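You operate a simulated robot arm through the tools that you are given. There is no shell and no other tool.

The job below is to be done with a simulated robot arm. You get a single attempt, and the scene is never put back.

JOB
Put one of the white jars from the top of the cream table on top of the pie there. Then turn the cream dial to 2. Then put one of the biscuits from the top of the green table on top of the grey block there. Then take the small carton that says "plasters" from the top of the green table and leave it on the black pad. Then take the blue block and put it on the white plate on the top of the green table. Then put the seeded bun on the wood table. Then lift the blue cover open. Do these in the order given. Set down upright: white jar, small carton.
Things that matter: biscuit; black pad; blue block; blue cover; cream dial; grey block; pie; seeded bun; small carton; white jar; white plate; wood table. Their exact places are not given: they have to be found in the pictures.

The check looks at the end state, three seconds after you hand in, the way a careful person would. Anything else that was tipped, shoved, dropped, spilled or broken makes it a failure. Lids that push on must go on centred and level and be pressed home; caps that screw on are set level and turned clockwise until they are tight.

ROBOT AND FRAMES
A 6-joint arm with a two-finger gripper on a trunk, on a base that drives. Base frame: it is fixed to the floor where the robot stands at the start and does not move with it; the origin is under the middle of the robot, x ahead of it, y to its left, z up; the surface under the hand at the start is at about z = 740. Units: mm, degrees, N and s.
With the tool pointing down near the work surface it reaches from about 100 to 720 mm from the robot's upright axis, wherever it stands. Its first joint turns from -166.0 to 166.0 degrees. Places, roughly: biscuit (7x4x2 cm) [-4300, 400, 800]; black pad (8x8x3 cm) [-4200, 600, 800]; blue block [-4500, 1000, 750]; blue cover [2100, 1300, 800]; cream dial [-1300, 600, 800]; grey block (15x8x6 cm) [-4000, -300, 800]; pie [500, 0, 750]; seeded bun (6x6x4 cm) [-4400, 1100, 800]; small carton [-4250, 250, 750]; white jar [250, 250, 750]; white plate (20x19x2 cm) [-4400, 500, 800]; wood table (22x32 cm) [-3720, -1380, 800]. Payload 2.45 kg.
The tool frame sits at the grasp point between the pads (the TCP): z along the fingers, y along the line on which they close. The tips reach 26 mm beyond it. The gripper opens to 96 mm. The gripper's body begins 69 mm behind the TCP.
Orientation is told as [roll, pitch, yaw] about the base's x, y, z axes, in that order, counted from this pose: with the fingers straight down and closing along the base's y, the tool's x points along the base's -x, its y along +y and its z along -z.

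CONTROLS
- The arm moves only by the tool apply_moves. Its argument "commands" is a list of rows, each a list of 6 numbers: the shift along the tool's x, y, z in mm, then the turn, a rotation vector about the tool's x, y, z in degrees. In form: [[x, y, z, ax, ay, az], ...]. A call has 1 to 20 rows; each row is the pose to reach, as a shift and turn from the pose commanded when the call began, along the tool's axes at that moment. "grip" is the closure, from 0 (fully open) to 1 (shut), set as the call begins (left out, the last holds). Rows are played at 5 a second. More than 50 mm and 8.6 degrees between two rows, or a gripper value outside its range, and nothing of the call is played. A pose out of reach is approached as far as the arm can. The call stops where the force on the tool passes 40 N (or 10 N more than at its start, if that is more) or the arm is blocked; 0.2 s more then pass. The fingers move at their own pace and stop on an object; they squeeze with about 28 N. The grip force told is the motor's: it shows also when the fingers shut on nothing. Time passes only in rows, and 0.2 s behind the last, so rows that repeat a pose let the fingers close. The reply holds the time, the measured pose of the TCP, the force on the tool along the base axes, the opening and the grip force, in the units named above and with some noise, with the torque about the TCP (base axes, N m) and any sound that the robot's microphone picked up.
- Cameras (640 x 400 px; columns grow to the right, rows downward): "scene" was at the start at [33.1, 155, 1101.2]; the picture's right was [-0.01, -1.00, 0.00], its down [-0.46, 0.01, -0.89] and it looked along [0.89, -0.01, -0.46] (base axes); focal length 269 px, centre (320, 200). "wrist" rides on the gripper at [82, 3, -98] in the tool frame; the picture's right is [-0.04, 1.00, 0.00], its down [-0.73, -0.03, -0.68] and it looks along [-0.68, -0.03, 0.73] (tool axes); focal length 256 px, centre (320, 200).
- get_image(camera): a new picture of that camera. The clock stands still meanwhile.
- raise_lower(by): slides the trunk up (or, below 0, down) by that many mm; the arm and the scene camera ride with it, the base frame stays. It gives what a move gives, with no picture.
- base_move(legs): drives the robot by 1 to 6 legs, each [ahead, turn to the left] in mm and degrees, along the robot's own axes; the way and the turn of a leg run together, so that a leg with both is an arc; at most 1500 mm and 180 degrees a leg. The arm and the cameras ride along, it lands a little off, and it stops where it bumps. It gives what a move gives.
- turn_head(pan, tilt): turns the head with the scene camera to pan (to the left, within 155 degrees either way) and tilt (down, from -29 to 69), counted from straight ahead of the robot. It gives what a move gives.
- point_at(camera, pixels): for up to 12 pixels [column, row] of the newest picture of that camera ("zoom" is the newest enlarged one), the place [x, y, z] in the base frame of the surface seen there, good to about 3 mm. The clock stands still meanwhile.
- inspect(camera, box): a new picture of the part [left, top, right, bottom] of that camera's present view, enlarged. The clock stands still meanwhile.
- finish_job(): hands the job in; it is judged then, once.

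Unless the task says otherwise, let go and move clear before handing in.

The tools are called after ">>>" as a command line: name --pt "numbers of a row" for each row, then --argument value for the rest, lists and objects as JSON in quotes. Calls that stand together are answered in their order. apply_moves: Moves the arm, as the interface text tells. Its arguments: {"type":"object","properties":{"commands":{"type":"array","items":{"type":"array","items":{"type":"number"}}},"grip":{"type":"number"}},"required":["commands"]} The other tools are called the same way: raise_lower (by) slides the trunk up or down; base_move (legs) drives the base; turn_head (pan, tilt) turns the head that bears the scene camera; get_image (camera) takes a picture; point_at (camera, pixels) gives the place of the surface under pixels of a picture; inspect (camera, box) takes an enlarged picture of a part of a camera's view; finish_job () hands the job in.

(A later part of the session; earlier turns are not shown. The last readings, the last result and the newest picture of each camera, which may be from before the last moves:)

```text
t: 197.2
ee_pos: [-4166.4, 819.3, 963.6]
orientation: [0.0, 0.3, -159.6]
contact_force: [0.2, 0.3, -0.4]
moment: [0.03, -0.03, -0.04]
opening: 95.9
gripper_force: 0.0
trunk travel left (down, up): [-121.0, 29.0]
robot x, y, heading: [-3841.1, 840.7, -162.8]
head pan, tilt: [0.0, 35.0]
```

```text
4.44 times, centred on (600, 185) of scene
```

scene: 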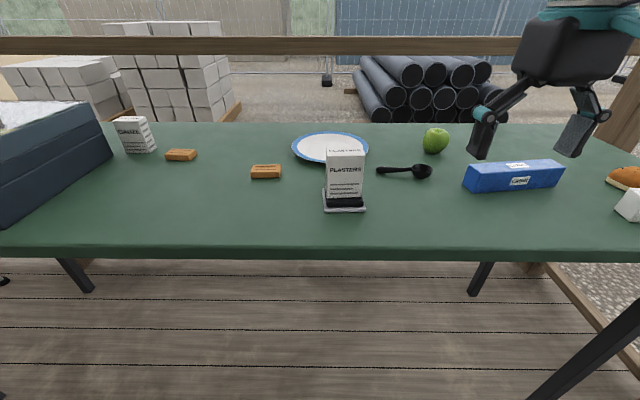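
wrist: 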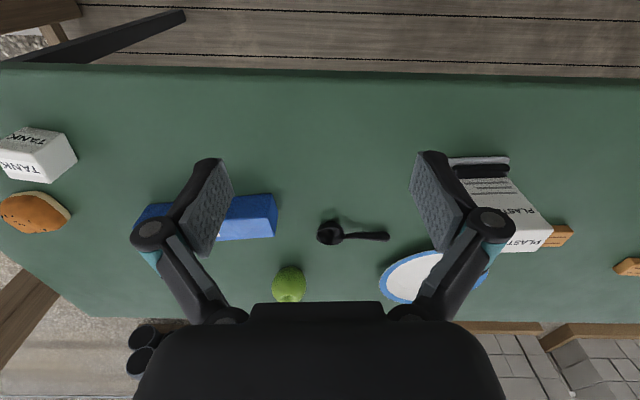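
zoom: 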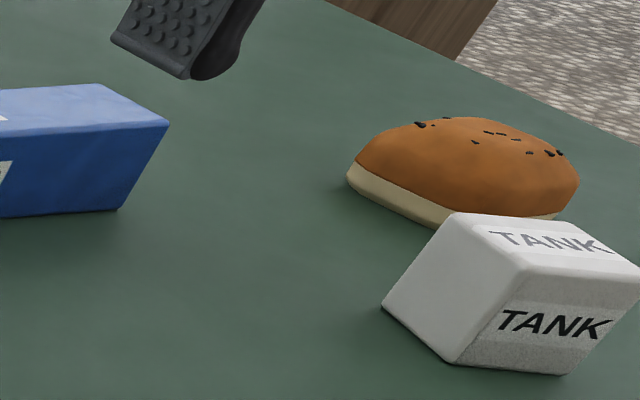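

The block says "CABIN" and the bun has seeds. I measure the block's corners and the bun.

>>> point_at --camera "scene" --pixels '[[470.5, 165.5], [480, 175], [564, 168.5], [550, 160], [517, 165], [520, 180], [476, 190], [552, 186]]'

>>> point_at --camera "zoom" --pixels '[[470, 125], [355, 175], [400, 205], [570, 190], [470, 170], [530, 140], [500, 230], [420, 290]]'

>>> point_at --camera "wrist" --pixels '[[272, 200], [272, 232], [240, 215], [240, 236], [140, 215], [30, 210], [5, 220], [65, 212], [288, 282]]'

```text
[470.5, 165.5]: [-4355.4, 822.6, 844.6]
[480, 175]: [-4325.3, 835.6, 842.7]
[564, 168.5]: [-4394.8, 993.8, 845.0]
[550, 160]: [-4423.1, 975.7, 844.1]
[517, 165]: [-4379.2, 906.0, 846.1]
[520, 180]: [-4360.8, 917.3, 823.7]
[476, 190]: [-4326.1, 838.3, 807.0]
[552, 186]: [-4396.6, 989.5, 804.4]
```

```text
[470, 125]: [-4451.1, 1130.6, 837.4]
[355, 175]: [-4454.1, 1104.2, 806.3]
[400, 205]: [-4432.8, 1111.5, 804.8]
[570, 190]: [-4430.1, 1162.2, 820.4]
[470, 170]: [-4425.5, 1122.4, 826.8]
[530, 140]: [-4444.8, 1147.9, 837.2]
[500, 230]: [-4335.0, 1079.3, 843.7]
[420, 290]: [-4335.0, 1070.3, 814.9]
```

```text
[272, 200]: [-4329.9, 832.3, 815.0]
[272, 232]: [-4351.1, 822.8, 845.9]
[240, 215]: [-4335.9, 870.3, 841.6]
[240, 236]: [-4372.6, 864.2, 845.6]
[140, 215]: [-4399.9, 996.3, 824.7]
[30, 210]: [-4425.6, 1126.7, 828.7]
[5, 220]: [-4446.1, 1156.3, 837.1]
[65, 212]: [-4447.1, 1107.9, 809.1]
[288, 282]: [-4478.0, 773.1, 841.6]
```

The block measures about 172 × 34 × 45 mm, centred at (-4375,907), its long side along heading 114°. I turn the hand 87° so that it closes across the block's width and move above its middle.

>>> apply_moves --pt "-15 -14 0 0 0 7.9" --pt "-30 -28 0 0 0 15.8" --pt "-45 -42 0 0 0 23.7" --pt "-60 -56 0 0 0 31.6" --pt "-75 -70 0 0 0 39.4" --pt "-90 -84 0 0 0 47.3" --pt "-105 -98 0 0 0 55.2" --pt "-120 -112 0 0 0 63.1" --pt "-135 -127 0 0 0 71" --pt "-150 -141 0 0 0 78.8" --pt "-164.7 -154.7 0 0 0 86.6" --pt "-164.7 -154.7 0 0 0 86.6" --grip 0

>>> get_image --camera "wrist"

>>> get_image --camera "scene"

```text
t: 199.8
ee_pos: [-4372.7, 908.1, 956.0]
orientation: [0.0, 0.0, 113.8]
contact_force: [0.4, -0.2, -0.2]
moment: [-0.03, 0.0, 0.02]
opening: 96.2
gripper_force: 0.0
out of reach, approached as far as the arm can: row 11, 12
trunk travel left (down, up): [-121.0, 29.0]
robot x, y, heading: [-3841.2, 839.3, -162.8]
head pan, tilt: [0.0, 35.0]
```

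```text
taken
```

wrist: 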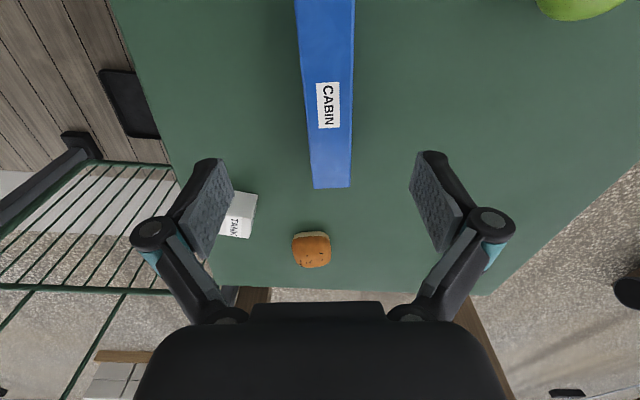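

```text
taken
```

scene: 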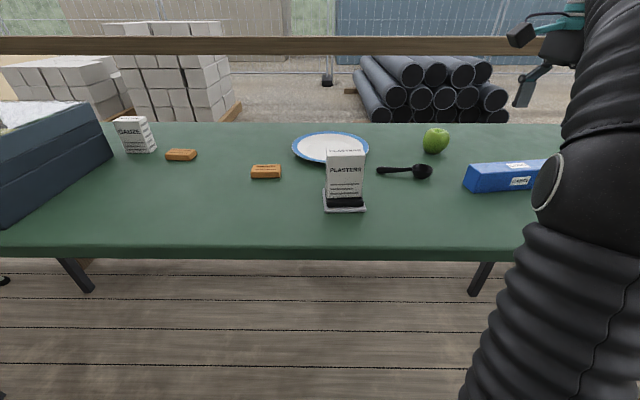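

The hand is above the block (a few mm lower than asked, since the arm is near its height limit there). In the wrist view the block's centre line at row 100 is column ~327, so slightly off; I measure its edges and label.

>>> point_at --camera "wrist" --pixels '[[327, 100], [303, 100], [352, 100], [315, 186], [349, 185], [298, 10], [353, 10], [328, 105]]'

>>> inspect --camera "wrist" --box '[240, 0, 420, 200]'

```text
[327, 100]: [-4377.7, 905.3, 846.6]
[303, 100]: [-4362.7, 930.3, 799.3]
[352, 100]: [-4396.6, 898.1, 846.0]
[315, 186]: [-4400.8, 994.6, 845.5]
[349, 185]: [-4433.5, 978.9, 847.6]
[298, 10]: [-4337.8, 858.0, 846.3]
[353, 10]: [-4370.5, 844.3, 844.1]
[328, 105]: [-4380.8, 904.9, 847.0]
```

```text
2.00 times, centred on (330, 100) of wrist
```

zoom: 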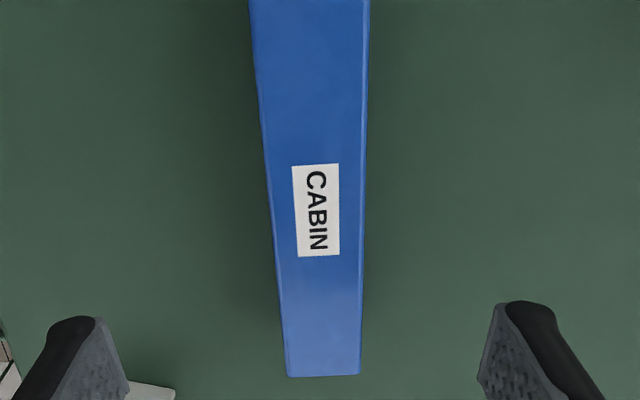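

The block's middle is at about (-4378,906); I shift 5.5 mm along the closing direction, close partly to 64 mm, and descend in two stages.

>>> apply_moves --pt "0 3 10 0 0 -0.5" --pt "0 5.5 30 0 0 -1" --pt "0 5.5 55 0 0 -1" --pt "0 5.5 80 0 0 -1" --pt "0 5.5 95 0 0 -1" --pt "0 5.5 95 0 0 -1" --grip 0.33

>>> get_image --camera "wrist"

```text
t: 201.2
ee_pos: [-4377.4, 905.4, 860.4]
orientation: [-0.2, 0.0, 114.8]
contact_force: [0.4, 0.4, -0.1]
moment: [0.01, -0.01, -0.01]
opening: 64.3
gripper_force: 0.1
trunk travel left (down, up): [-121.0, 29.0]
robot x, y, heading: [-3842.8, 836.0, -162.7]
head pan, tilt: [0.0, 35.0]
```

```text
taken
```

wrist: 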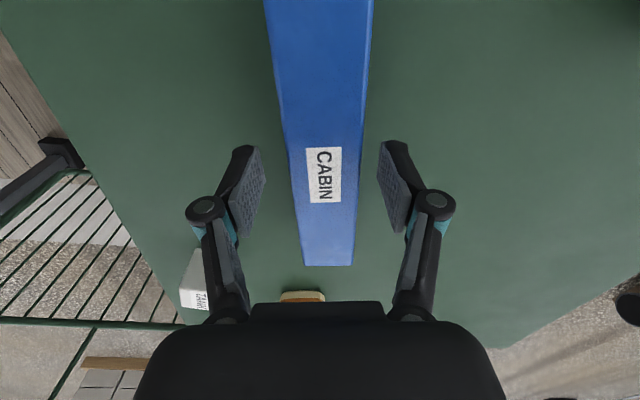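

Block sits between the pads, about 2 mm off. I shift 2 mm and go down 26 mm, then close.

>>> apply_moves --pt "0 2 8 0 0 0" --pt "0 2 17 0 0 0" --pt "0 2 26 0 0 0" --pt "0 2 26 0 0 0"

>>> apply_moves --pt "0 0 0 0 0 0" --pt "0 0 0 0 0 0" --pt "0 0 0 0 0 0" --pt "0 0 0 0 0 0" --grip 1

>>> get_image --camera "wrist"

```text
t: 202.2
ee_pos: [-4378.3, 903.5, 834.1]
orientation: [-0.3, 0.0, 114.8]
contact_force: [0.1, -0.6, -0.6]
moment: [-0.03, -0.03, -0.02]
opening: 64.3
gripper_force: 0.0
trunk travel left (down, up): [-121.0, 29.0]
robot x, y, heading: [-3841.2, 841.2, -162.8]
head pan, tilt: [0.0, 35.0]
```

```text
t: 203.2
ee_pos: [-4379.1, 905.2, 834.4]
orientation: [-0.2, 0.0, 114.8]
contact_force: [0.5, -0.4, -0.3]
moment: [-0.03, 0.02, 0.03]
opening: 39.6
gripper_force: 28.0
trunk travel left (down, up): [-121.0, 29.0]
robot x, y, heading: [-3846.6, 840.3, -162.6]
head pan, tilt: [0.0, 35.0]
```

```text
taken
```

wrist: 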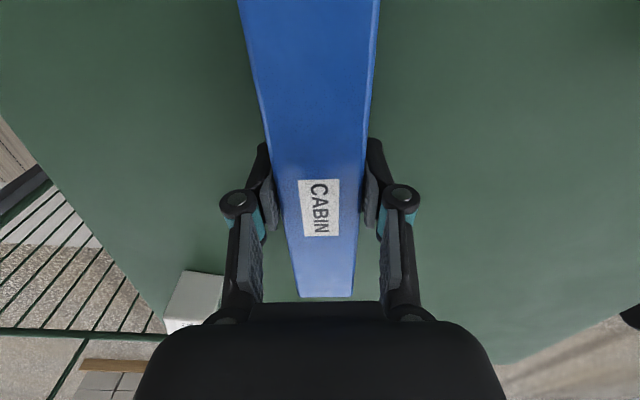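

Gripped at 39.6 mm. I lift it 75 mm and check.

>>> apply_moves --pt "0 0 -8 0 0 0" --pt "0 0 -20 0 0 0" --pt "0 0 -40 0 0 0" --pt "0 0 -60 0 0 0" --pt "0 0 -75 0 0 0" --pt "0 0 -75 0 0 0"

>>> get_image --camera "wrist"

>>> get_image --camera "scene"

```text
t: 204.6
ee_pos: [-4379.8, 903.7, 909.6]
orientation: [-0.3, 0.0, 114.7]
contact_force: [0.1, -1.2, -2.2]
moment: [-0.01, -0.02, -0.03]
opening: 39.2
gripper_force: 27.4
trunk travel left (down, up): [-121.0, 29.0]
robot x, y, heading: [-3841.9, 838.4, -163.0]
head pan, tilt: [0.0, 35.0]
```

```text
taken
```

wrist: 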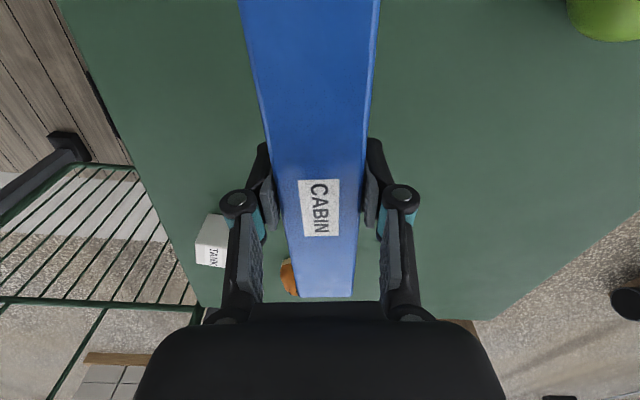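

```text
taken
```

scene: 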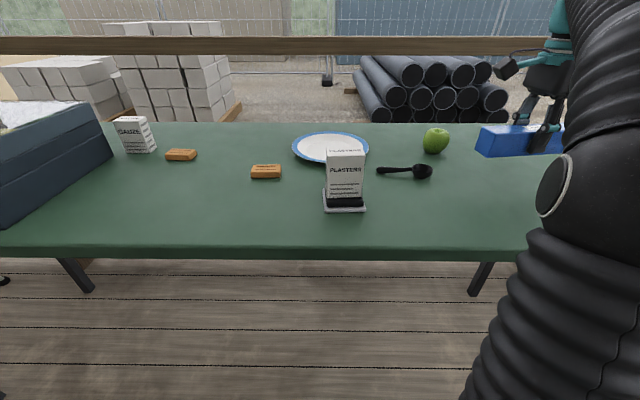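

The block is held level. I re-measure the plate from this standing place.

>>> inspect --camera "scene" --box '[280, 115, 460, 215]'

>>> point_at --camera "scene" --pixels '[[294, 147], [366, 148], [330, 134], [308, 160], [325, 146], [300, 140], [360, 139], [375, 172], [430, 172], [436, 140]]'

```text
3.56 times, centred on (370, 165) of scene
```

zoom: 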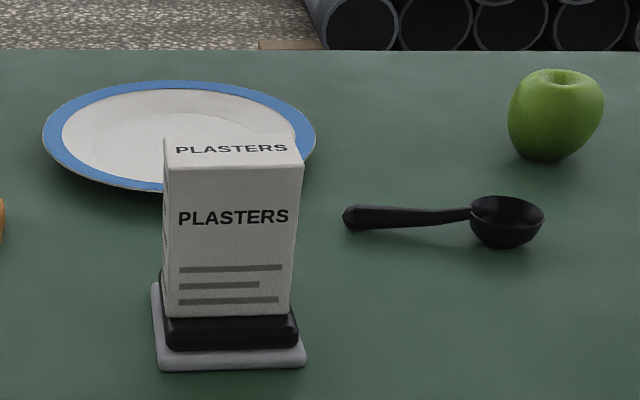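

```text
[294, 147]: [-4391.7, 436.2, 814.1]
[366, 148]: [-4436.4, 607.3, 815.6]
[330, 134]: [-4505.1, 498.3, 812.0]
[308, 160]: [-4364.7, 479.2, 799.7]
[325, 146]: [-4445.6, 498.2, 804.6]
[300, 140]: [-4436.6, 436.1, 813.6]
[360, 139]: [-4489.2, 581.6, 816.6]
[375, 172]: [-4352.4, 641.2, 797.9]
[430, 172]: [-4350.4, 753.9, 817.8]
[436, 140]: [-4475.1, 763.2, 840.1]
```

The plate is centred at about (-4422,521), which is 660 mm from my axis, so I raise the trunk 28 mm for reach and carry the block on a path nearer to me, passing well clear of the apple and carton.

>>> raise_lower --by 28

>>> apply_moves --pt "30 7 0 0 0 0" --pt "61 14 8 0 0 0" --pt "92 20 17 0 0 0" --pt "123 27 26 0 0 0" --pt "154 34 35 0 0 0" --pt "184 41 44 0 0 0" --pt "184 41 44 0 0 0"

>>> get_image --camera "scene"

```text
t: 205.3
ee_pos: [-4379.3, 904.6, 939.3]
orientation: [-0.2, 0.0, 114.8]
contact_force: [0.5, 0.2, -2.0]
moment: [-0.03, -0.01, 0.0]
opening: 39.4
gripper_force: 28.2
trunk travel left (down, up): [-149.0, 1.0]
robot x, y, heading: [-3847.5, 838.7, -162.4]
head pan, tilt: [0.0, 35.0]
```

```text
t: 206.9
ee_pos: [-4340.1, 719.0, 894.9]
orientation: [-0.3, 0.1, 114.8]
contact_force: [-0.7, -0.5, -1.8]
moment: [-0.03, -0.01, -0.04]
opening: 39.4
gripper_force: 27.9
trunk travel left (down, up): [-149.0, 1.0]
robot x, y, heading: [-3841.3, 835.6, -162.9]
head pan, tilt: [0.0, 35.0]
```

```text
taken
```

scene: 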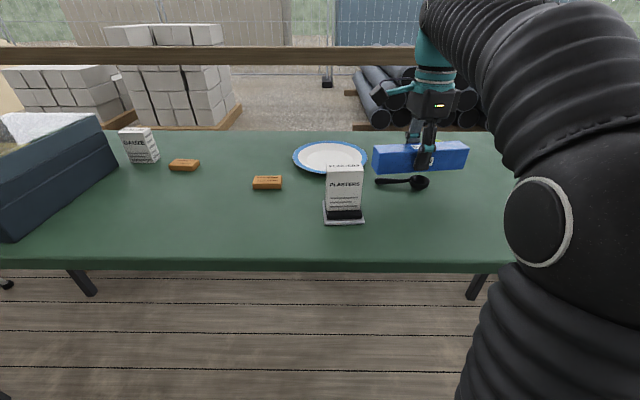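

The block is carried clear over the spoon at (415,160). I continue to above the plate at about the same height.

>>> apply_moves --pt "25 26 1 0 0 0" --pt "50 53 3 0 0 0" --pt "75 79 5 0 0 0" --pt "100 105 7 0 0 0" --pt "125 132 9 0 0 0" --pt "149 158 10 0 0 0" --pt "149 158 10 0 0 0"

>>> get_image --camera "wrist"

>>> inspect --camera "scene" --box '[270, 100, 450, 230]'

```text
t: 208.5
ee_pos: [-4419.3, 517.2, 883.7]
orientation: [-0.2, -0.1, 114.8]
contact_force: [0.7, 0.3, -2.6]
moment: [-0.02, -0.02, -0.02]
opening: 39.4
gripper_force: 28.1
trunk travel left (down, up): [-149.0, 1.0]
robot x, y, heading: [-3843.8, 839.2, -162.7]
head pan, tilt: [0.0, 35.0]
```

```text
taken
```

wrist: 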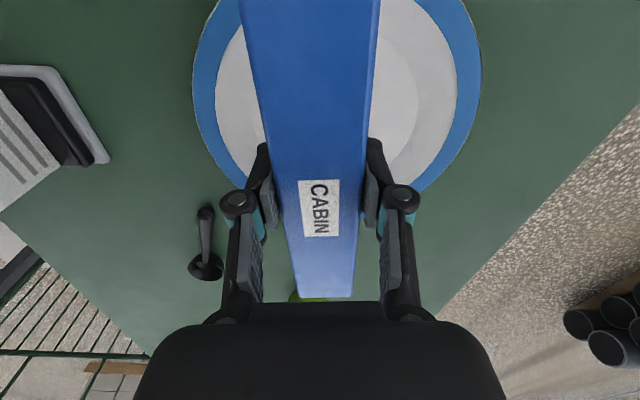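

```text
3.08 times, centred on (360, 165) of scene
```

zoom: 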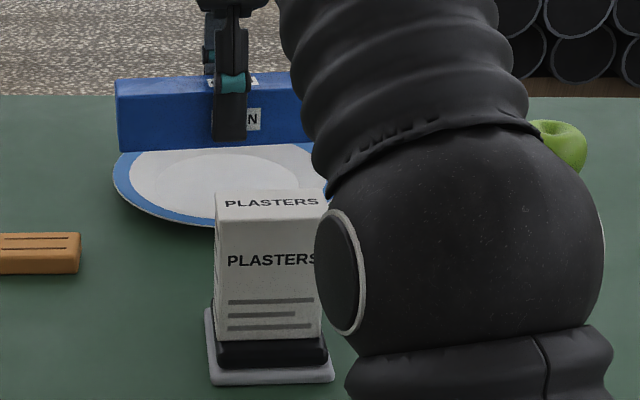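

The block is above the plate. The wrist view suggests the plate's centre may be off; I measure the rim directly in this picture.

>>> point_at --camera "wrist" --pixels '[[196, 90], [478, 85], [215, 150], [455, 150], [205, 40], [470, 30], [400, 90], [235, 100], [420, 180], [240, 176]]'

```text
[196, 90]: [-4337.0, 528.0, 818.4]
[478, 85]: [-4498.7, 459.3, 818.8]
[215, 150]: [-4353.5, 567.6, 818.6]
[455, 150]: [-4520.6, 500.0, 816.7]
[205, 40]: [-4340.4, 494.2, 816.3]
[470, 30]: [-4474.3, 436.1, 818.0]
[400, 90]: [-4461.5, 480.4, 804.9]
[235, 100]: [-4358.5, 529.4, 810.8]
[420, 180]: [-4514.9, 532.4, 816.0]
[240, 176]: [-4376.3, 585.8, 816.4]
```

Fitting the rim points gives a plate centre of about (-4425,516), 5 mm from the block's middle. I correct that and lower to about 7 mm above the rim.

>>> apply_moves --pt "2 5 0 0 0 0" --pt "2 5 8 0 0 0" --pt "2 5 16 0 0 0" --pt "2 5 24 0 0 0" --pt "2 5 24 0 0 0"

>>> apply_moves --pt "0 0 1.5 0 0 0" --pt "0 0 3 0 0 0" --pt "0 0 3 0 0 0"

>>> apply_moves --pt "0 0 1 0 0 0" --pt "0 0 2 0 0 0" --pt "0 0 2 0 0 0"

>>> get_image --camera "wrist"

>>> inspect --camera "scene" --box '[270, 100, 450, 230]'

```text
t: 209.7
ee_pos: [-4423.3, 513.5, 860.4]
orientation: [-0.1, 0.0, 114.8]
contact_force: [0.0, -0.8, -2.4]
moment: [0.01, -0.03, 0.0]
opening: 39.3
gripper_force: 28.0
trunk travel left (down, up): [-149.0, 1.0]
robot x, y, heading: [-3844.0, 842.8, -163.0]
head pan, tilt: [0.0, 35.0]
```

```text
t: 210.5
ee_pos: [-4424.4, 514.0, 857.7]
orientation: [-0.2, 0.0, 114.8]
contact_force: [0.0, 0.3, -2.1]
moment: [0.01, 0.01, 0.03]
opening: 39.6
gripper_force: 28.1
trunk travel left (down, up): [-149.0, 1.0]
robot x, y, heading: [-3843.7, 841.1, -162.6]
head pan, tilt: [0.0, 35.0]
```

```text
t: 211.3
ee_pos: [-4424.6, 513.9, 854.6]
orientation: [-0.3, 0.0, 114.8]
contact_force: [-0.3, 0.2, -1.8]
moment: [-0.03, -0.02, -0.01]
opening: 39.5
gripper_force: 27.9
trunk travel left (down, up): [-149.0, 1.0]
robot x, y, heading: [-3841.6, 846.7, -162.7]
head pan, tilt: [0.0, 35.0]
```

```text
taken
```

wrist: 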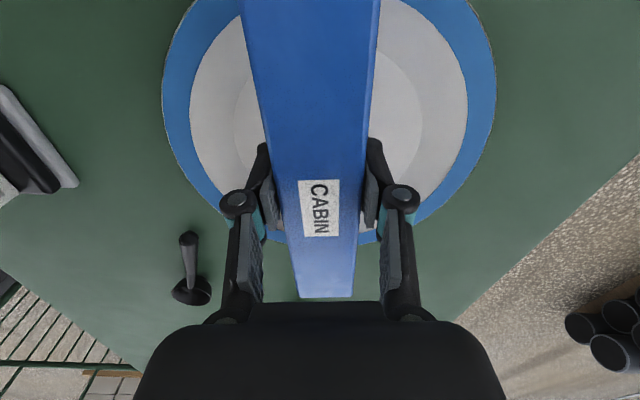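

```text
3.08 times, centred on (360, 165) of scene
```

zoom: 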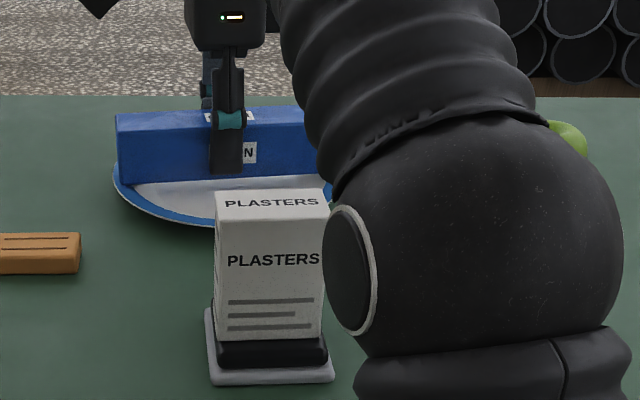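

The block hovers just over the rim. I re-measure the rim in this closer view to be sure of centring across the plate.

>>> point_at --camera "wrist" --pixels '[[168, 90], [492, 85], [185, 160], [470, 165], [185, 30], [470, 10], [205, 190], [450, 195], [280, 238], [372, 240]]'

```text
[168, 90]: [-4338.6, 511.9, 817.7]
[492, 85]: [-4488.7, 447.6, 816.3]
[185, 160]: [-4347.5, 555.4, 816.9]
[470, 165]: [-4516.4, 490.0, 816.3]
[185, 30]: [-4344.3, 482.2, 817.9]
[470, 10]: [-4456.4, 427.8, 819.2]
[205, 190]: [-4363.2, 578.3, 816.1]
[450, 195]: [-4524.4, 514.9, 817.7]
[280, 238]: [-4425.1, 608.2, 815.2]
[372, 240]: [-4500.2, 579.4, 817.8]
```

The circle fit gives (-4430.5,517), so I shift 5 mm farther along the closing direction and then lower onto the rim in 1 mm steps.

>>> apply_moves --pt "-1.2 2.5 0 0 0 0" --pt "-2.5 5 0 0 0 0" --pt "-2.5 5 1 0 0 0" --pt "-2.5 5 1 0 0 0"

>>> apply_moves --pt "0 0 1 0 0 0" --pt "0 0 1 0 0 0"

>>> apply_moves --pt "0 0 1 0 0 0" --pt "0 0 1 0 0 0"

>>> apply_moves --pt "0 0 1 0 0 0" --pt "0 0 1 0 0 0"

```text
t: 212.3
ee_pos: [-4428.6, 514.0, 853.0]
orientation: [-0.3, 0.1, 114.7]
contact_force: [-1.1, 0.9, 1.8]
moment: [0.09, 0.02, 0.0]
opening: 39.5
gripper_force: 28.0
trunk travel left (down, up): [-149.0, 1.0]
robot x, y, heading: [-3840.5, 842.5, -162.6]
head pan, tilt: [0.0, 35.0]
```

```text
t: 212.9
ee_pos: [-4428.7, 514.7, 853.6]
orientation: [-0.1, 0.0, 114.8]
contact_force: [-1.3, -1.0, 10.8]
moment: [0.21, 0.03, 0.02]
opening: 39.6
gripper_force: 27.8
trunk travel left (down, up): [-149.0, 1.0]
robot x, y, heading: [-3842.2, 838.5, -162.7]
head pan, tilt: [0.0, 35.0]
```

```text
t: 213.5
ee_pos: [-4427.7, 515.2, 852.4]
orientation: [0.0, 0.0, 114.8]
contact_force: [-3.5, -2.6, 21.6]
moment: [0.15, 0.2, 0.07]
opening: 39.6
gripper_force: 28.4
trunk travel left (down, up): [-149.0, 1.0]
robot x, y, heading: [-3845.4, 835.6, -162.7]
head pan, tilt: [0.0, 35.0]
```

```text
t: 214.1
ee_pos: [-4427.7, 516.1, 850.8]
orientation: [0.0, -0.1, 114.8]
contact_force: [-3.0, -2.4, 23.4]
moment: [0.0, 0.06, -0.01]
opening: 39.6
gripper_force: 27.9
trunk travel left (down, up): [-149.0, 1.0]
robot x, y, heading: [-3843.9, 837.6, -162.6]
head pan, tilt: [0.0, 35.0]
```

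The block rests on the rim (about 23 N, little moment). I ease off 1 mm and open to 64 mm.

>>> apply_moves --pt "0 0 -1 0 0 0" --pt "0 0 -1 0 0 0"

>>> apply_moves --pt "0 0 0 0 0 0" --pt "0 0 0 0 0 0" --pt "0 0 0 0 0 0" --grip 0.33

>>> get_image --camera "wrist"

>>> inspect --camera "scene" --box '[270, 100, 450, 230]'

```text
t: 214.7
ee_pos: [-4429.8, 515.5, 851.5]
orientation: [-0.2, 0.0, 114.8]
contact_force: [0.4, 1.4, 17.2]
moment: [0.04, -0.01, -0.02]
opening: 39.4
gripper_force: 28.1
trunk travel left (down, up): [-149.0, 1.0]
robot x, y, heading: [-3840.4, 842.3, -162.7]
head pan, tilt: [0.0, 35.0]
```

```text
t: 215.5
ee_pos: [-4429.4, 514.7, 850.8]
orientation: [-0.2, 0.1, 114.7]
contact_force: [0.1, 0.0, -0.2]
moment: [0.02, 0.02, 0.02]
opening: 64.2
gripper_force: 0.1
trunk travel left (down, up): [-149.0, 1.0]
robot x, y, heading: [-3838.3, 842.0, -162.7]
head pan, tilt: [0.0, 35.0]
```

```text
taken
```

wrist: 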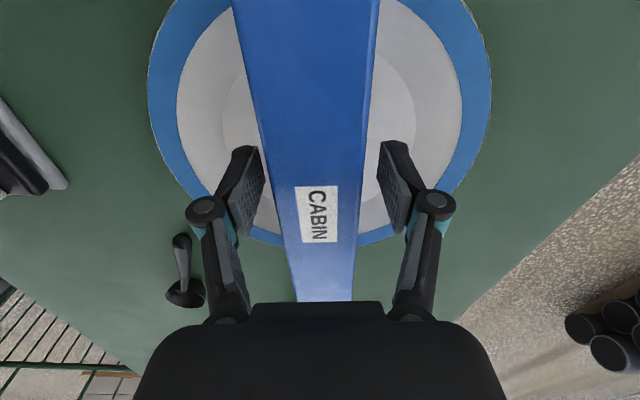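

```text
3.08 times, centred on (360, 165) of scene
```

zoom: 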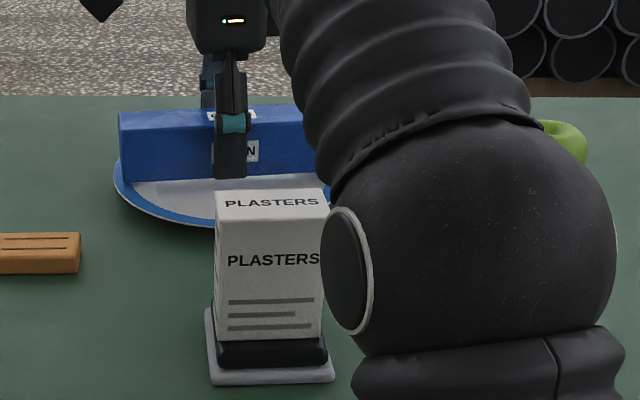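

The block rests level on the plate. I rise straight up 45 mm so the tips clear the block's top.

>>> apply_moves --pt "0 0 -8 0 0 0" --pt "0 0 -18 0 0 0" --pt "0 0 -28 0 0 0" --pt "0 0 -38 0 0 0" --pt "0 0 -48 0 0 0" --pt "0 0 -48 0 0 0"

>>> get_image --camera "wrist"

```text
t: 216.9
ee_pos: [-4430.5, 515.1, 899.0]
orientation: [-0.1, 0.0, 114.8]
contact_force: [0.3, -0.2, -0.1]
moment: [0.03, 0.0, 0.01]
opening: 64.3
gripper_force: 0.0
trunk travel left (down, up): [-149.0, 1.0]
robot x, y, heading: [-3839.6, 841.6, -162.7]
head pan, tilt: [0.0, 35.0]
```

```text
taken
```

wrist: 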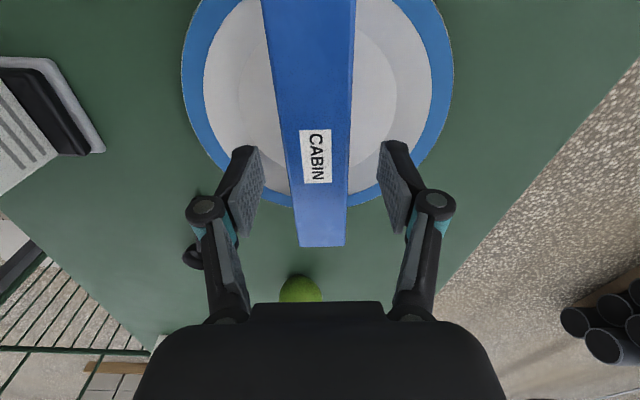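

Tips are now 10 mm above the block. I retrace the way I came (right, over the spoon), rising as I go, to stay away from the carton on the pad.

>>> apply_moves --pt "0 0 -8 0 0 0" --pt "-20 -20 -12 0 0 0" --pt "-45 -47 -14 0 0 0" --pt "-70 -74 -18 0 0 0" --pt "-95 -100 -22 0 0 0" --pt "-120 -127 -26 0 0 0" --pt "-149 -158 -30 0 0 0" --pt "-149 -158 -30 0 0 0"

>>> get_image --camera "scene"

>>> get_image --camera "wrist"

```text
t: 218.7
ee_pos: [-4349.6, 715.8, 930.0]
orientation: [-0.3, 0.0, 114.8]
contact_force: [-0.1, -0.2, -0.3]
moment: [-0.01, -0.04, 0.01]
opening: 64.0
gripper_force: 0.1
out of reach, approached as far as the arm can: row 1
trunk travel left (down, up): [-149.0, 1.0]
robot x, y, heading: [-3841.0, 843.5, -162.6]
head pan, tilt: [0.0, 35.0]
```

```text
taken
```

scene: 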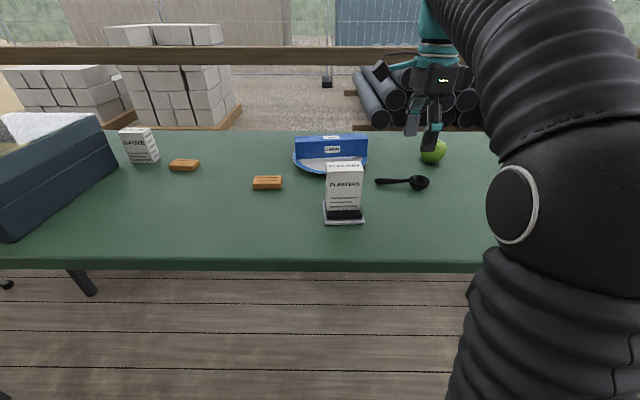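

```text
taken
```

wrist: 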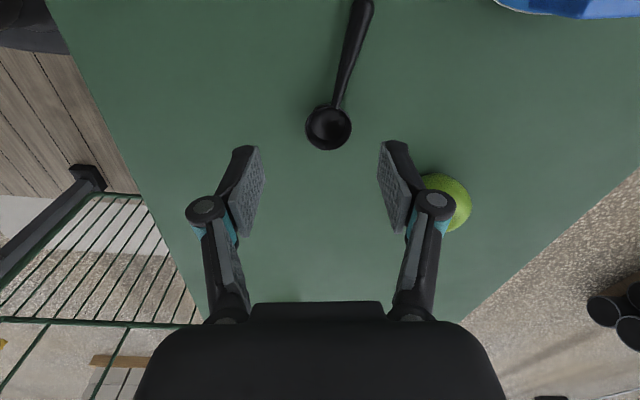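

The blue block lies on the plate at (332,147). I verify with a zoom, then prepare for the bun.

>>> inspect --camera "scene" --box '[270, 110, 450, 230]'

>>> apply_moves --pt "-8 -20 -4 0 0 -8" --pt "-16 -40 -8 0 0 -16" --pt "-24 -60 -12 0 0 -24" --pt "-30 -80 -16 0 0 -32" --pt "-36 -100 -20 0 0 -40" --pt "-42 -120 -24 0 0 -48" --pt "-48 -140 -28 0 0 -56" --pt "-54 -160 -30 0 0 -64" --pt "-60 -180 -30 0 0 -72" --pt "-60 -200 -30 0 0 -80" --pt "-60 -200 -30 0 0 -82" --grip 0

>>> get_image --camera "scene"

```text
3.33 times, centred on (360, 170) of scene
```

zoom: 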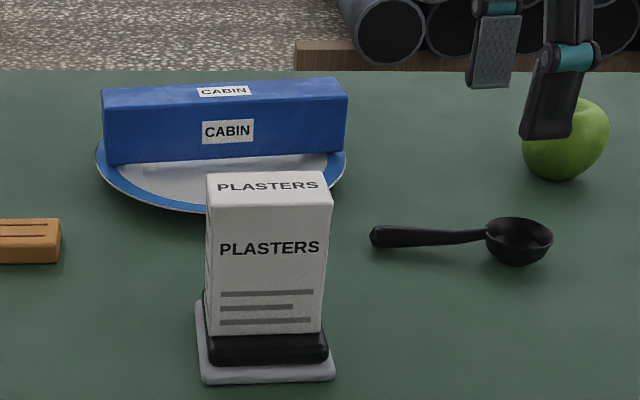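

```text
t: 221.1
ee_pos: [-4191.4, 853.8, 962.2]
orientation: [0.0, 0.1, -163.1]
contact_force: [-0.2, 0.3, 0.3]
moment: [-0.01, -0.02, 0.0]
opening: 96.0
gripper_force: 0.1
trunk travel left (down, up): [-149.0, 1.0]
robot x, y, heading: [-3842.5, 838.7, -162.7]
head pan, tilt: [0.0, 35.0]
```

```text
taken
```

scene: 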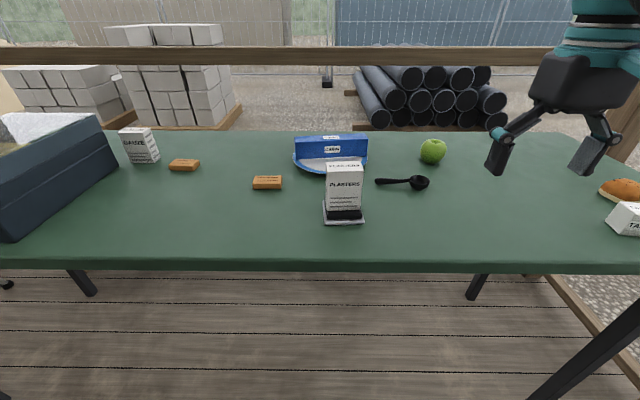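

The block is well on the plate. I move the robot 140 mm further along the table so the bun comes into easier reach.

>>> base_move --legs '[[0, -92.3], [140, 0], [0, 90]]'

>>> turn_head --pan -15 --tilt 38

>>> get_image --camera "scene"

>>> get_image --camera "wrist"

```text
t: 230.1
ee_pos: [-4223.0, 1022.2, 961.7]
orientation: [0.0, 0.2, -168.8]
contact_force: [-0.3, 0.1, -0.5]
moment: [0.02, 0.03, -0.01]
opening: 95.9
gripper_force: 0.1
trunk travel left (down, up): [-149.0, 1.0]
robot x, y, heading: [-3878.4, 974.3, -168.1]
head pan, tilt: [0.0, 35.0]
```

```text
t: 230.9
ee_pos: [-4224.0, 1021.9, 962.1]
orientation: [-0.1, 0.2, -168.8]
contact_force: [0.0, 0.6, -0.5]
moment: [-0.03, 0.02, -0.02]
opening: 95.8
gripper_force: 0.0
trunk travel left (down, up): [-149.0, 1.0]
robot x, y, heading: [-3873.9, 975.4, -168.4]
head pan, tilt: [-15.0, 38.0]
```

```text
taken
```

scene: 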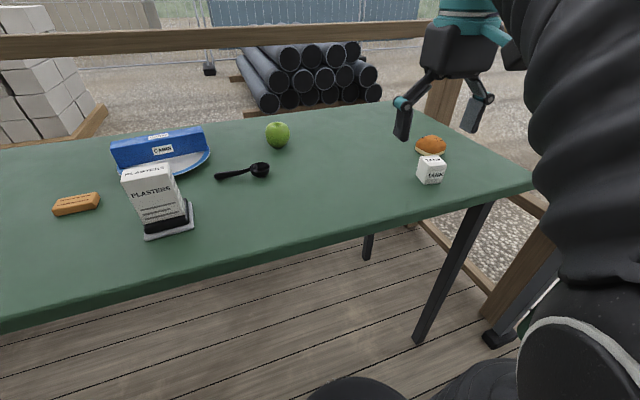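

```text
taken
```

wrist: 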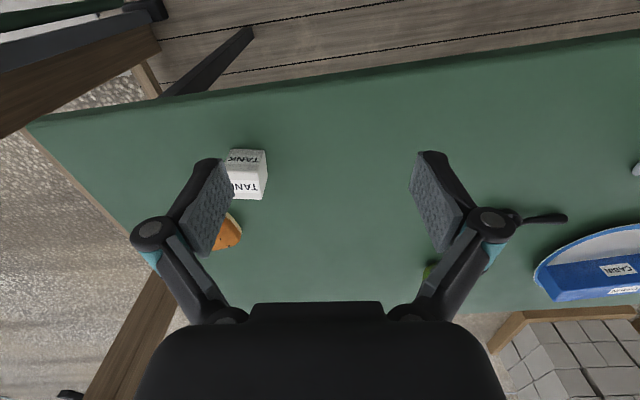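

The bun is at (430,146) just behind the white "TANK" cube at (431,170). I zoom in and measure both.

>>> inspect --camera "scene" --box '[390, 110, 490, 200]'

```text
4.44 times, centred on (440, 155) of scene
```

zoom: 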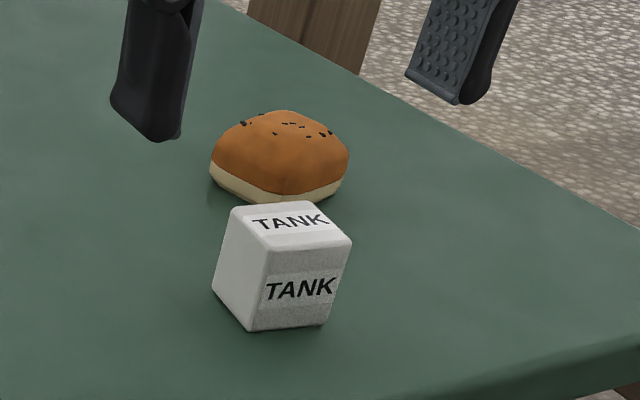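

>>> point_at --camera "zoom" --pixels '[[283, 115], [215, 170], [345, 170], [275, 195], [280, 150], [240, 210], [345, 240], [290, 205], [265, 245], [250, 320], [320, 318]]'

```text
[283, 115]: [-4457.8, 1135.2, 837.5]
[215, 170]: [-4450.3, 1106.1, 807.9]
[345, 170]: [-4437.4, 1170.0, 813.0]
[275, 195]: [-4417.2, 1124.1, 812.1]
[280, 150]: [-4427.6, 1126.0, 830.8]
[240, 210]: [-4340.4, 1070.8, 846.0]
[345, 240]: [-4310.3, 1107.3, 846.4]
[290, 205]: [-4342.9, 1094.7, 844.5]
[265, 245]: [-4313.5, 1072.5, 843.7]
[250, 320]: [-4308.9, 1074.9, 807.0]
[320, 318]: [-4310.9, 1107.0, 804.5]
```

The bun is about 64 mm across, centred near (-4444,1138), top z≈838; the cube is 125 mm away from it. I move above the bun at z≈930 and look down.

>>> apply_moves --pt "-28 -22 4 0 0 0" --pt "-56 -45 8 0 0 0" --pt "-84 -67 12 0 0 0" --pt "-112 -90 18 0 0 0" --pt "-140 -112 24 0 0 0" --pt "-168 -135 30 0 0 0" --pt "-193.8 -156.6 34 0 0 0" --pt "-193.8 -156.6 34 0 0 0" --grip 0

>>> get_image --camera "wrist"

```text
t: 232.7
ee_pos: [-4442.7, 1138.2, 927.8]
orientation: [-0.1, 0.2, -168.7]
contact_force: [-0.7, -0.5, 0.5]
moment: [-0.01, 0.0, -0.02]
opening: 95.9
gripper_force: 0.1
trunk travel left (down, up): [-149.0, 1.0]
robot x, y, heading: [-3876.6, 976.9, -168.0]
head pan, tilt: [-15.0, 38.0]
```

```text
taken
```

wrist: 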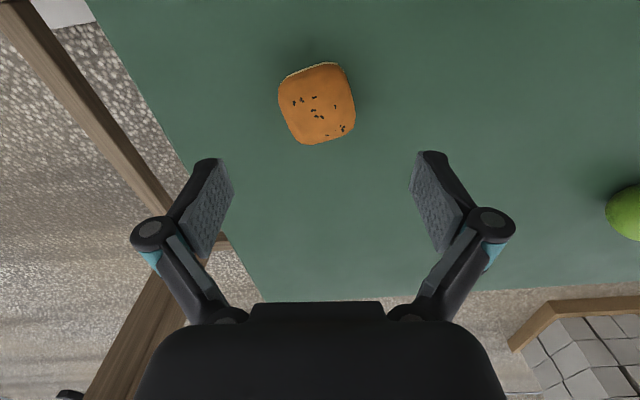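

>>> inspect --camera "wrist" --box '[250, 40, 390, 160]'

>>> point_at --camera "wrist" --pixels '[[318, 103], [281, 100], [353, 100], [318, 70], [318, 140], [290, 80], [345, 70], [300, 138], [350, 125]]'

```text
3.33 times, centred on (320, 100) of wrist
```

zoom: 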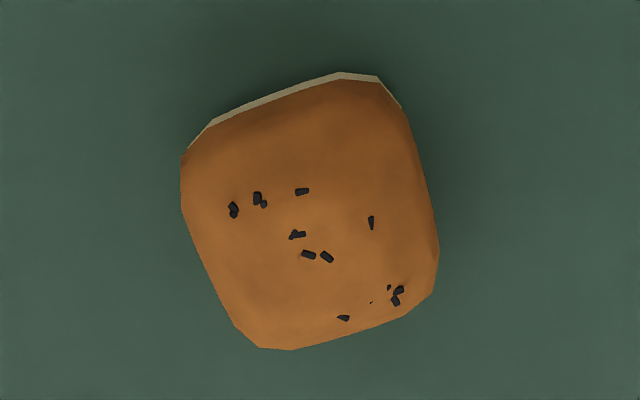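

```text
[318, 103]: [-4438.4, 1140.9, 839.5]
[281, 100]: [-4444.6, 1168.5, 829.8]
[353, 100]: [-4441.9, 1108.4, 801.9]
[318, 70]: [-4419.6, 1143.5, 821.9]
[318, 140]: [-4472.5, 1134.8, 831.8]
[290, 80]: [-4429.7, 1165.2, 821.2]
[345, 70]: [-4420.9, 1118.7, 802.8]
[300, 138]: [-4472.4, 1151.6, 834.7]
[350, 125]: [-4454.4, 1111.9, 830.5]
```

The bun is turned about 20° relative to the hand and centred at about (-4446,1139.5). I rotate -20°, adjust, and descend most of the way.

>>> apply_moves --pt "-1.5 -1 5 0 0 -7" --pt "-3 -1.9 15 0 0 -14" --pt "-3 -1.9 30 0 0 -20" --pt "-3 -1.9 50 0 0 -20" --pt "-3 -1.9 68 0 0 -20" --pt "-3 -1.9 68 0 0 -20"

>>> get_image --camera "wrist"

>>> inspect --camera "scene" --box '[380, 90, 500, 200]'

```text
t: 234.1
ee_pos: [-4448.4, 1137.6, 857.7]
orientation: [0.2, 0.2, -148.8]
contact_force: [0.4, -0.6, -0.5]
moment: [-0.03, 0.0, 0.01]
opening: 96.0
gripper_force: 0.1
trunk travel left (down, up): [-149.0, 1.0]
robot x, y, heading: [-3876.6, 974.7, -168.2]
head pan, tilt: [-15.0, 38.0]
```

```text
taken
```

wrist: 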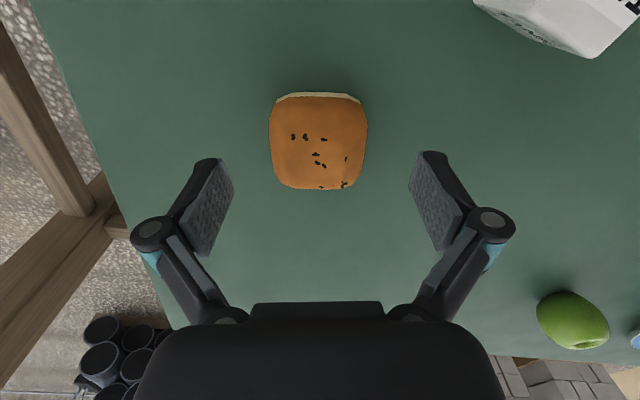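

```text
3.64 times, centred on (440, 145) of scene
```

zoom: 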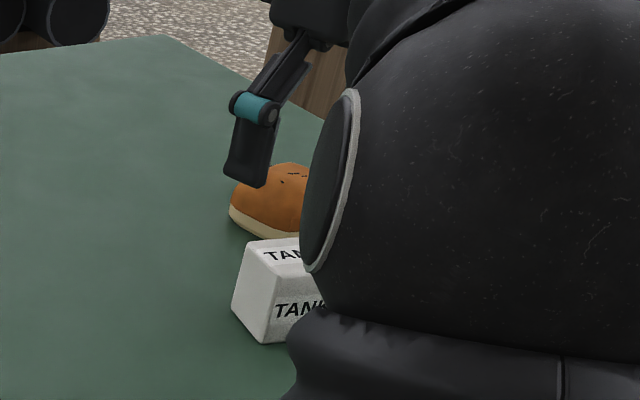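

The bun is square to the pads and centred (columns 269–367). I go down 28 mm and close.

>>> apply_moves --pt "0 -1 9 0 0 0" --pt "0 -1 18 0 0 0" --pt "0 -1 27 0 0 0" --pt "0 -1 27 0 0 0"

>>> apply_moves --pt "0 0 0 0 0 0" --pt "0 0 0 0 0 0" --pt "0 0 0 0 0 0" --pt "0 0 0 0 0 0" --grip 1

>>> get_image --camera "wrist"

```text
t: 235.1
ee_pos: [-4448.6, 1140.1, 832.6]
orientation: [0.0, 0.2, -148.8]
contact_force: [-0.5, 0.5, -1.2]
moment: [-0.03, 0.02, 0.01]
opening: 95.8
gripper_force: 0.1
trunk travel left (down, up): [-149.0, 1.0]
robot x, y, heading: [-3878.0, 975.5, -168.0]
head pan, tilt: [-15.0, 38.0]
```

```text
t: 236.1
ee_pos: [-4448.0, 1140.2, 833.0]
orientation: [-0.1, 0.2, -148.8]
contact_force: [-0.6, 0.3, 2.4]
moment: [0.02, 0.08, -0.02]
opening: 55.4
gripper_force: 28.4
trunk travel left (down, up): [-149.0, 1.0]
robot x, y, heading: [-3875.2, 977.1, -168.1]
head pan, tilt: [-15.0, 38.0]
```

```text
taken
```

wrist: 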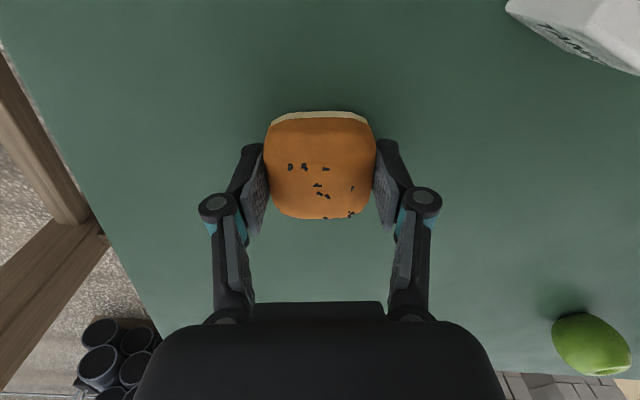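

Gripped at 55 mm. I lift 85 mm and check that the bun is held.

>>> apply_moves --pt "0 0 -8 0 0 0" --pt "0 0 -20 0 0 0" --pt "0 0 -40 0 0 0" --pt "0 0 -60 0 0 0" --pt "0 0 -85 0 0 0" --pt "0 0 -85 0 0 0"

>>> get_image --camera "wrist"

```text
t: 237.5
ee_pos: [-4448.8, 1140.3, 917.8]
orientation: [0.1, 0.2, -148.7]
contact_force: [-0.1, 0.7, -0.7]
moment: [0.01, 0.0, -0.01]
opening: 55.5
gripper_force: 28.4
trunk travel left (down, up): [-149.0, 1.0]
robot x, y, heading: [-3875.8, 974.5, -168.1]
head pan, tilt: [-15.0, 38.0]
```

```text
taken
```

wrist: 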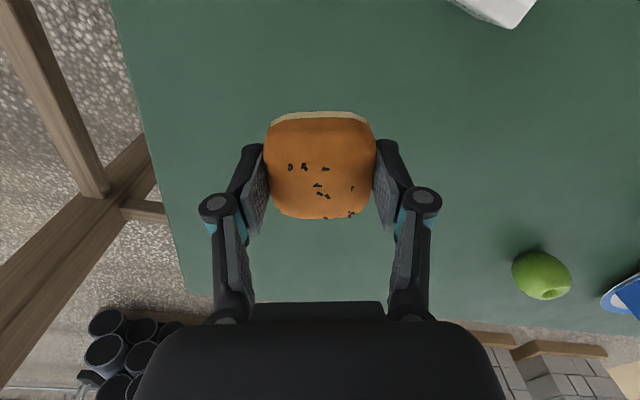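

The bun is held. I bring it in close and high, then plan the drive to the wood table near (-3720,-1380).

>>> apply_moves --pt "10 36 -3 0 0 2" --pt "20 73 -6 0 0 4" --pt "31 110 -10 0 0 6" --pt "41 146 -15 0 0 8" --pt "51 183 -20 0 0 10" --pt "61 219 -25 0 0 12" --pt "72 256 -30 0 0 14" --pt "82 292 -35 0 0 17" --pt "92 329 -40 0 0 20" --pt "92 329 -40 0 0 20"

>>> turn_head --pan 0 --tilt 30

>>> get_image --camera "scene"

```text
t: 239.7
ee_pos: [-4197.2, 906.4, 960.5]
orientation: [-0.1, 0.2, -168.8]
contact_force: [-0.9, 0.9, -0.2]
moment: [0.0, -0.01, -0.01]
opening: 55.3
gripper_force: 27.4
trunk travel left (down, up): [-149.0, 1.0]
robot x, y, heading: [-3877.0, 974.8, -168.2]
head pan, tilt: [-15.0, 38.0]
```

```text
t: 240.4
ee_pos: [-4197.4, 905.6, 959.7]
orientation: [0.0, 0.2, -168.8]
contact_force: [0.3, -0.7, -0.8]
moment: [-0.05, 0.01, -0.02]
opening: 55.1
gripper_force: 27.8
trunk travel left (down, up): [-149.0, 1.0]
robot x, y, heading: [-3877.5, 974.6, -168.2]
head pan, tilt: [0.0, 30.0]
```

```text
taken
```

scene: 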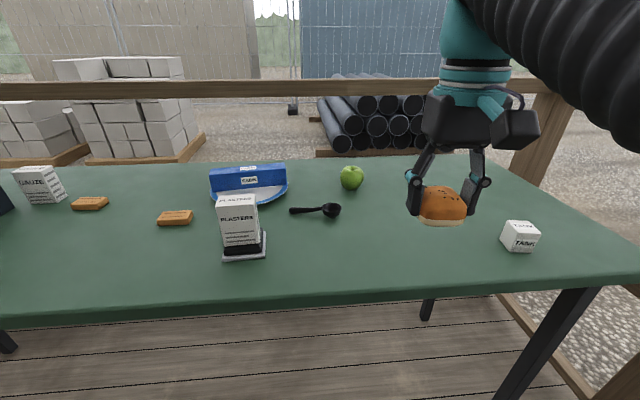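

All items on the green table are in order. I back off, and drive along the deck to about (-2900,-900) to look at the wood table.

>>> base_move --legs '[[-150, 0], [0, 101.7], [1040, 0], [1038, 0], [0, -83]]'

>>> get_image --camera "scene"

>>> get_image --camera "wrist"

```text
t: 259.6
ee_pos: [-3218.2, -1065.3, 961.3]
orientation: [0.0, 0.2, -151.5]
contact_force: [-0.6, -1.1, 0.1]
moment: [0.01, 0.03, 0.02]
opening: 55.3
gripper_force: 28.0
trunk travel left (down, up): [-149.0, 1.0]
robot x, y, heading: [-2930.3, -906.7, -150.9]
head pan, tilt: [0.0, 30.0]
```

```text
taken
```

scene: 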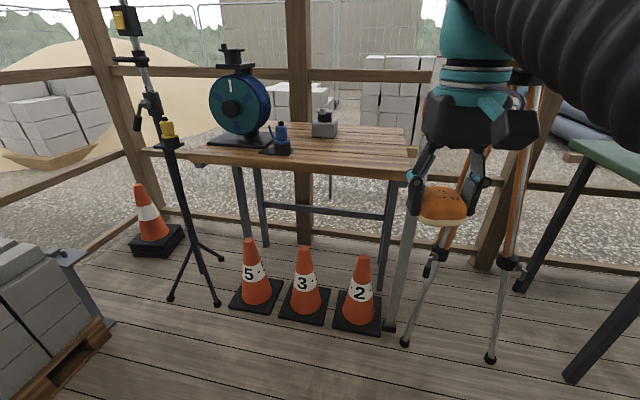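

```text
taken
```

wrist: 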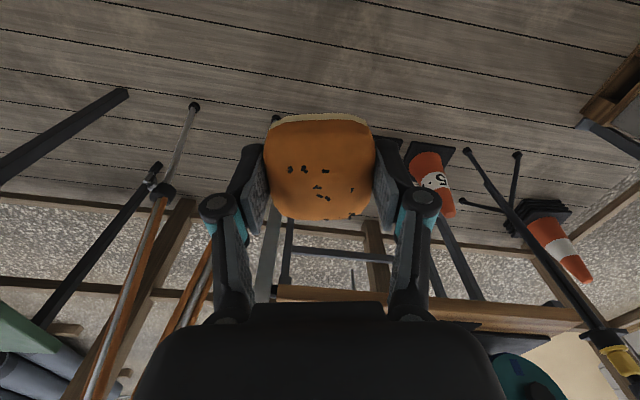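

The wood table's right half is free at about (360,147); three cones stand in front of it and the staff and tripod to its right. I measure everything.

>>> point_at --camera "scene" --pixels '[[360, 147], [408, 170], [400, 130], [340, 168], [300, 165], [325, 125], [282, 150], [255, 300], [303, 310], [358, 325], [390, 328], [405, 342]]'

>>> inspect --camera "scene" --box '[180, 60, 440, 220]'

```text
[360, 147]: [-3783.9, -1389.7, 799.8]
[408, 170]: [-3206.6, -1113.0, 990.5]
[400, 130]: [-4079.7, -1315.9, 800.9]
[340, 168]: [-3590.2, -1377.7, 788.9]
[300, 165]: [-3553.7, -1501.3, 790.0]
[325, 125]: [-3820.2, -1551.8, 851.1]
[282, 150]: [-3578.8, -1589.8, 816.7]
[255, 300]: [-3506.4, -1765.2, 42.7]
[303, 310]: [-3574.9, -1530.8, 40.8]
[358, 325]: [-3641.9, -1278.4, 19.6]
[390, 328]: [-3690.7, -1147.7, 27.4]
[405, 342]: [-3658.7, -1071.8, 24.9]
```

```text
2.46 times, centred on (310, 140) of scene
```

zoom: 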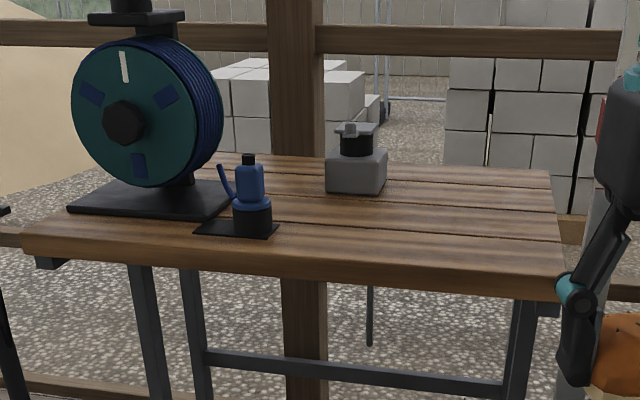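

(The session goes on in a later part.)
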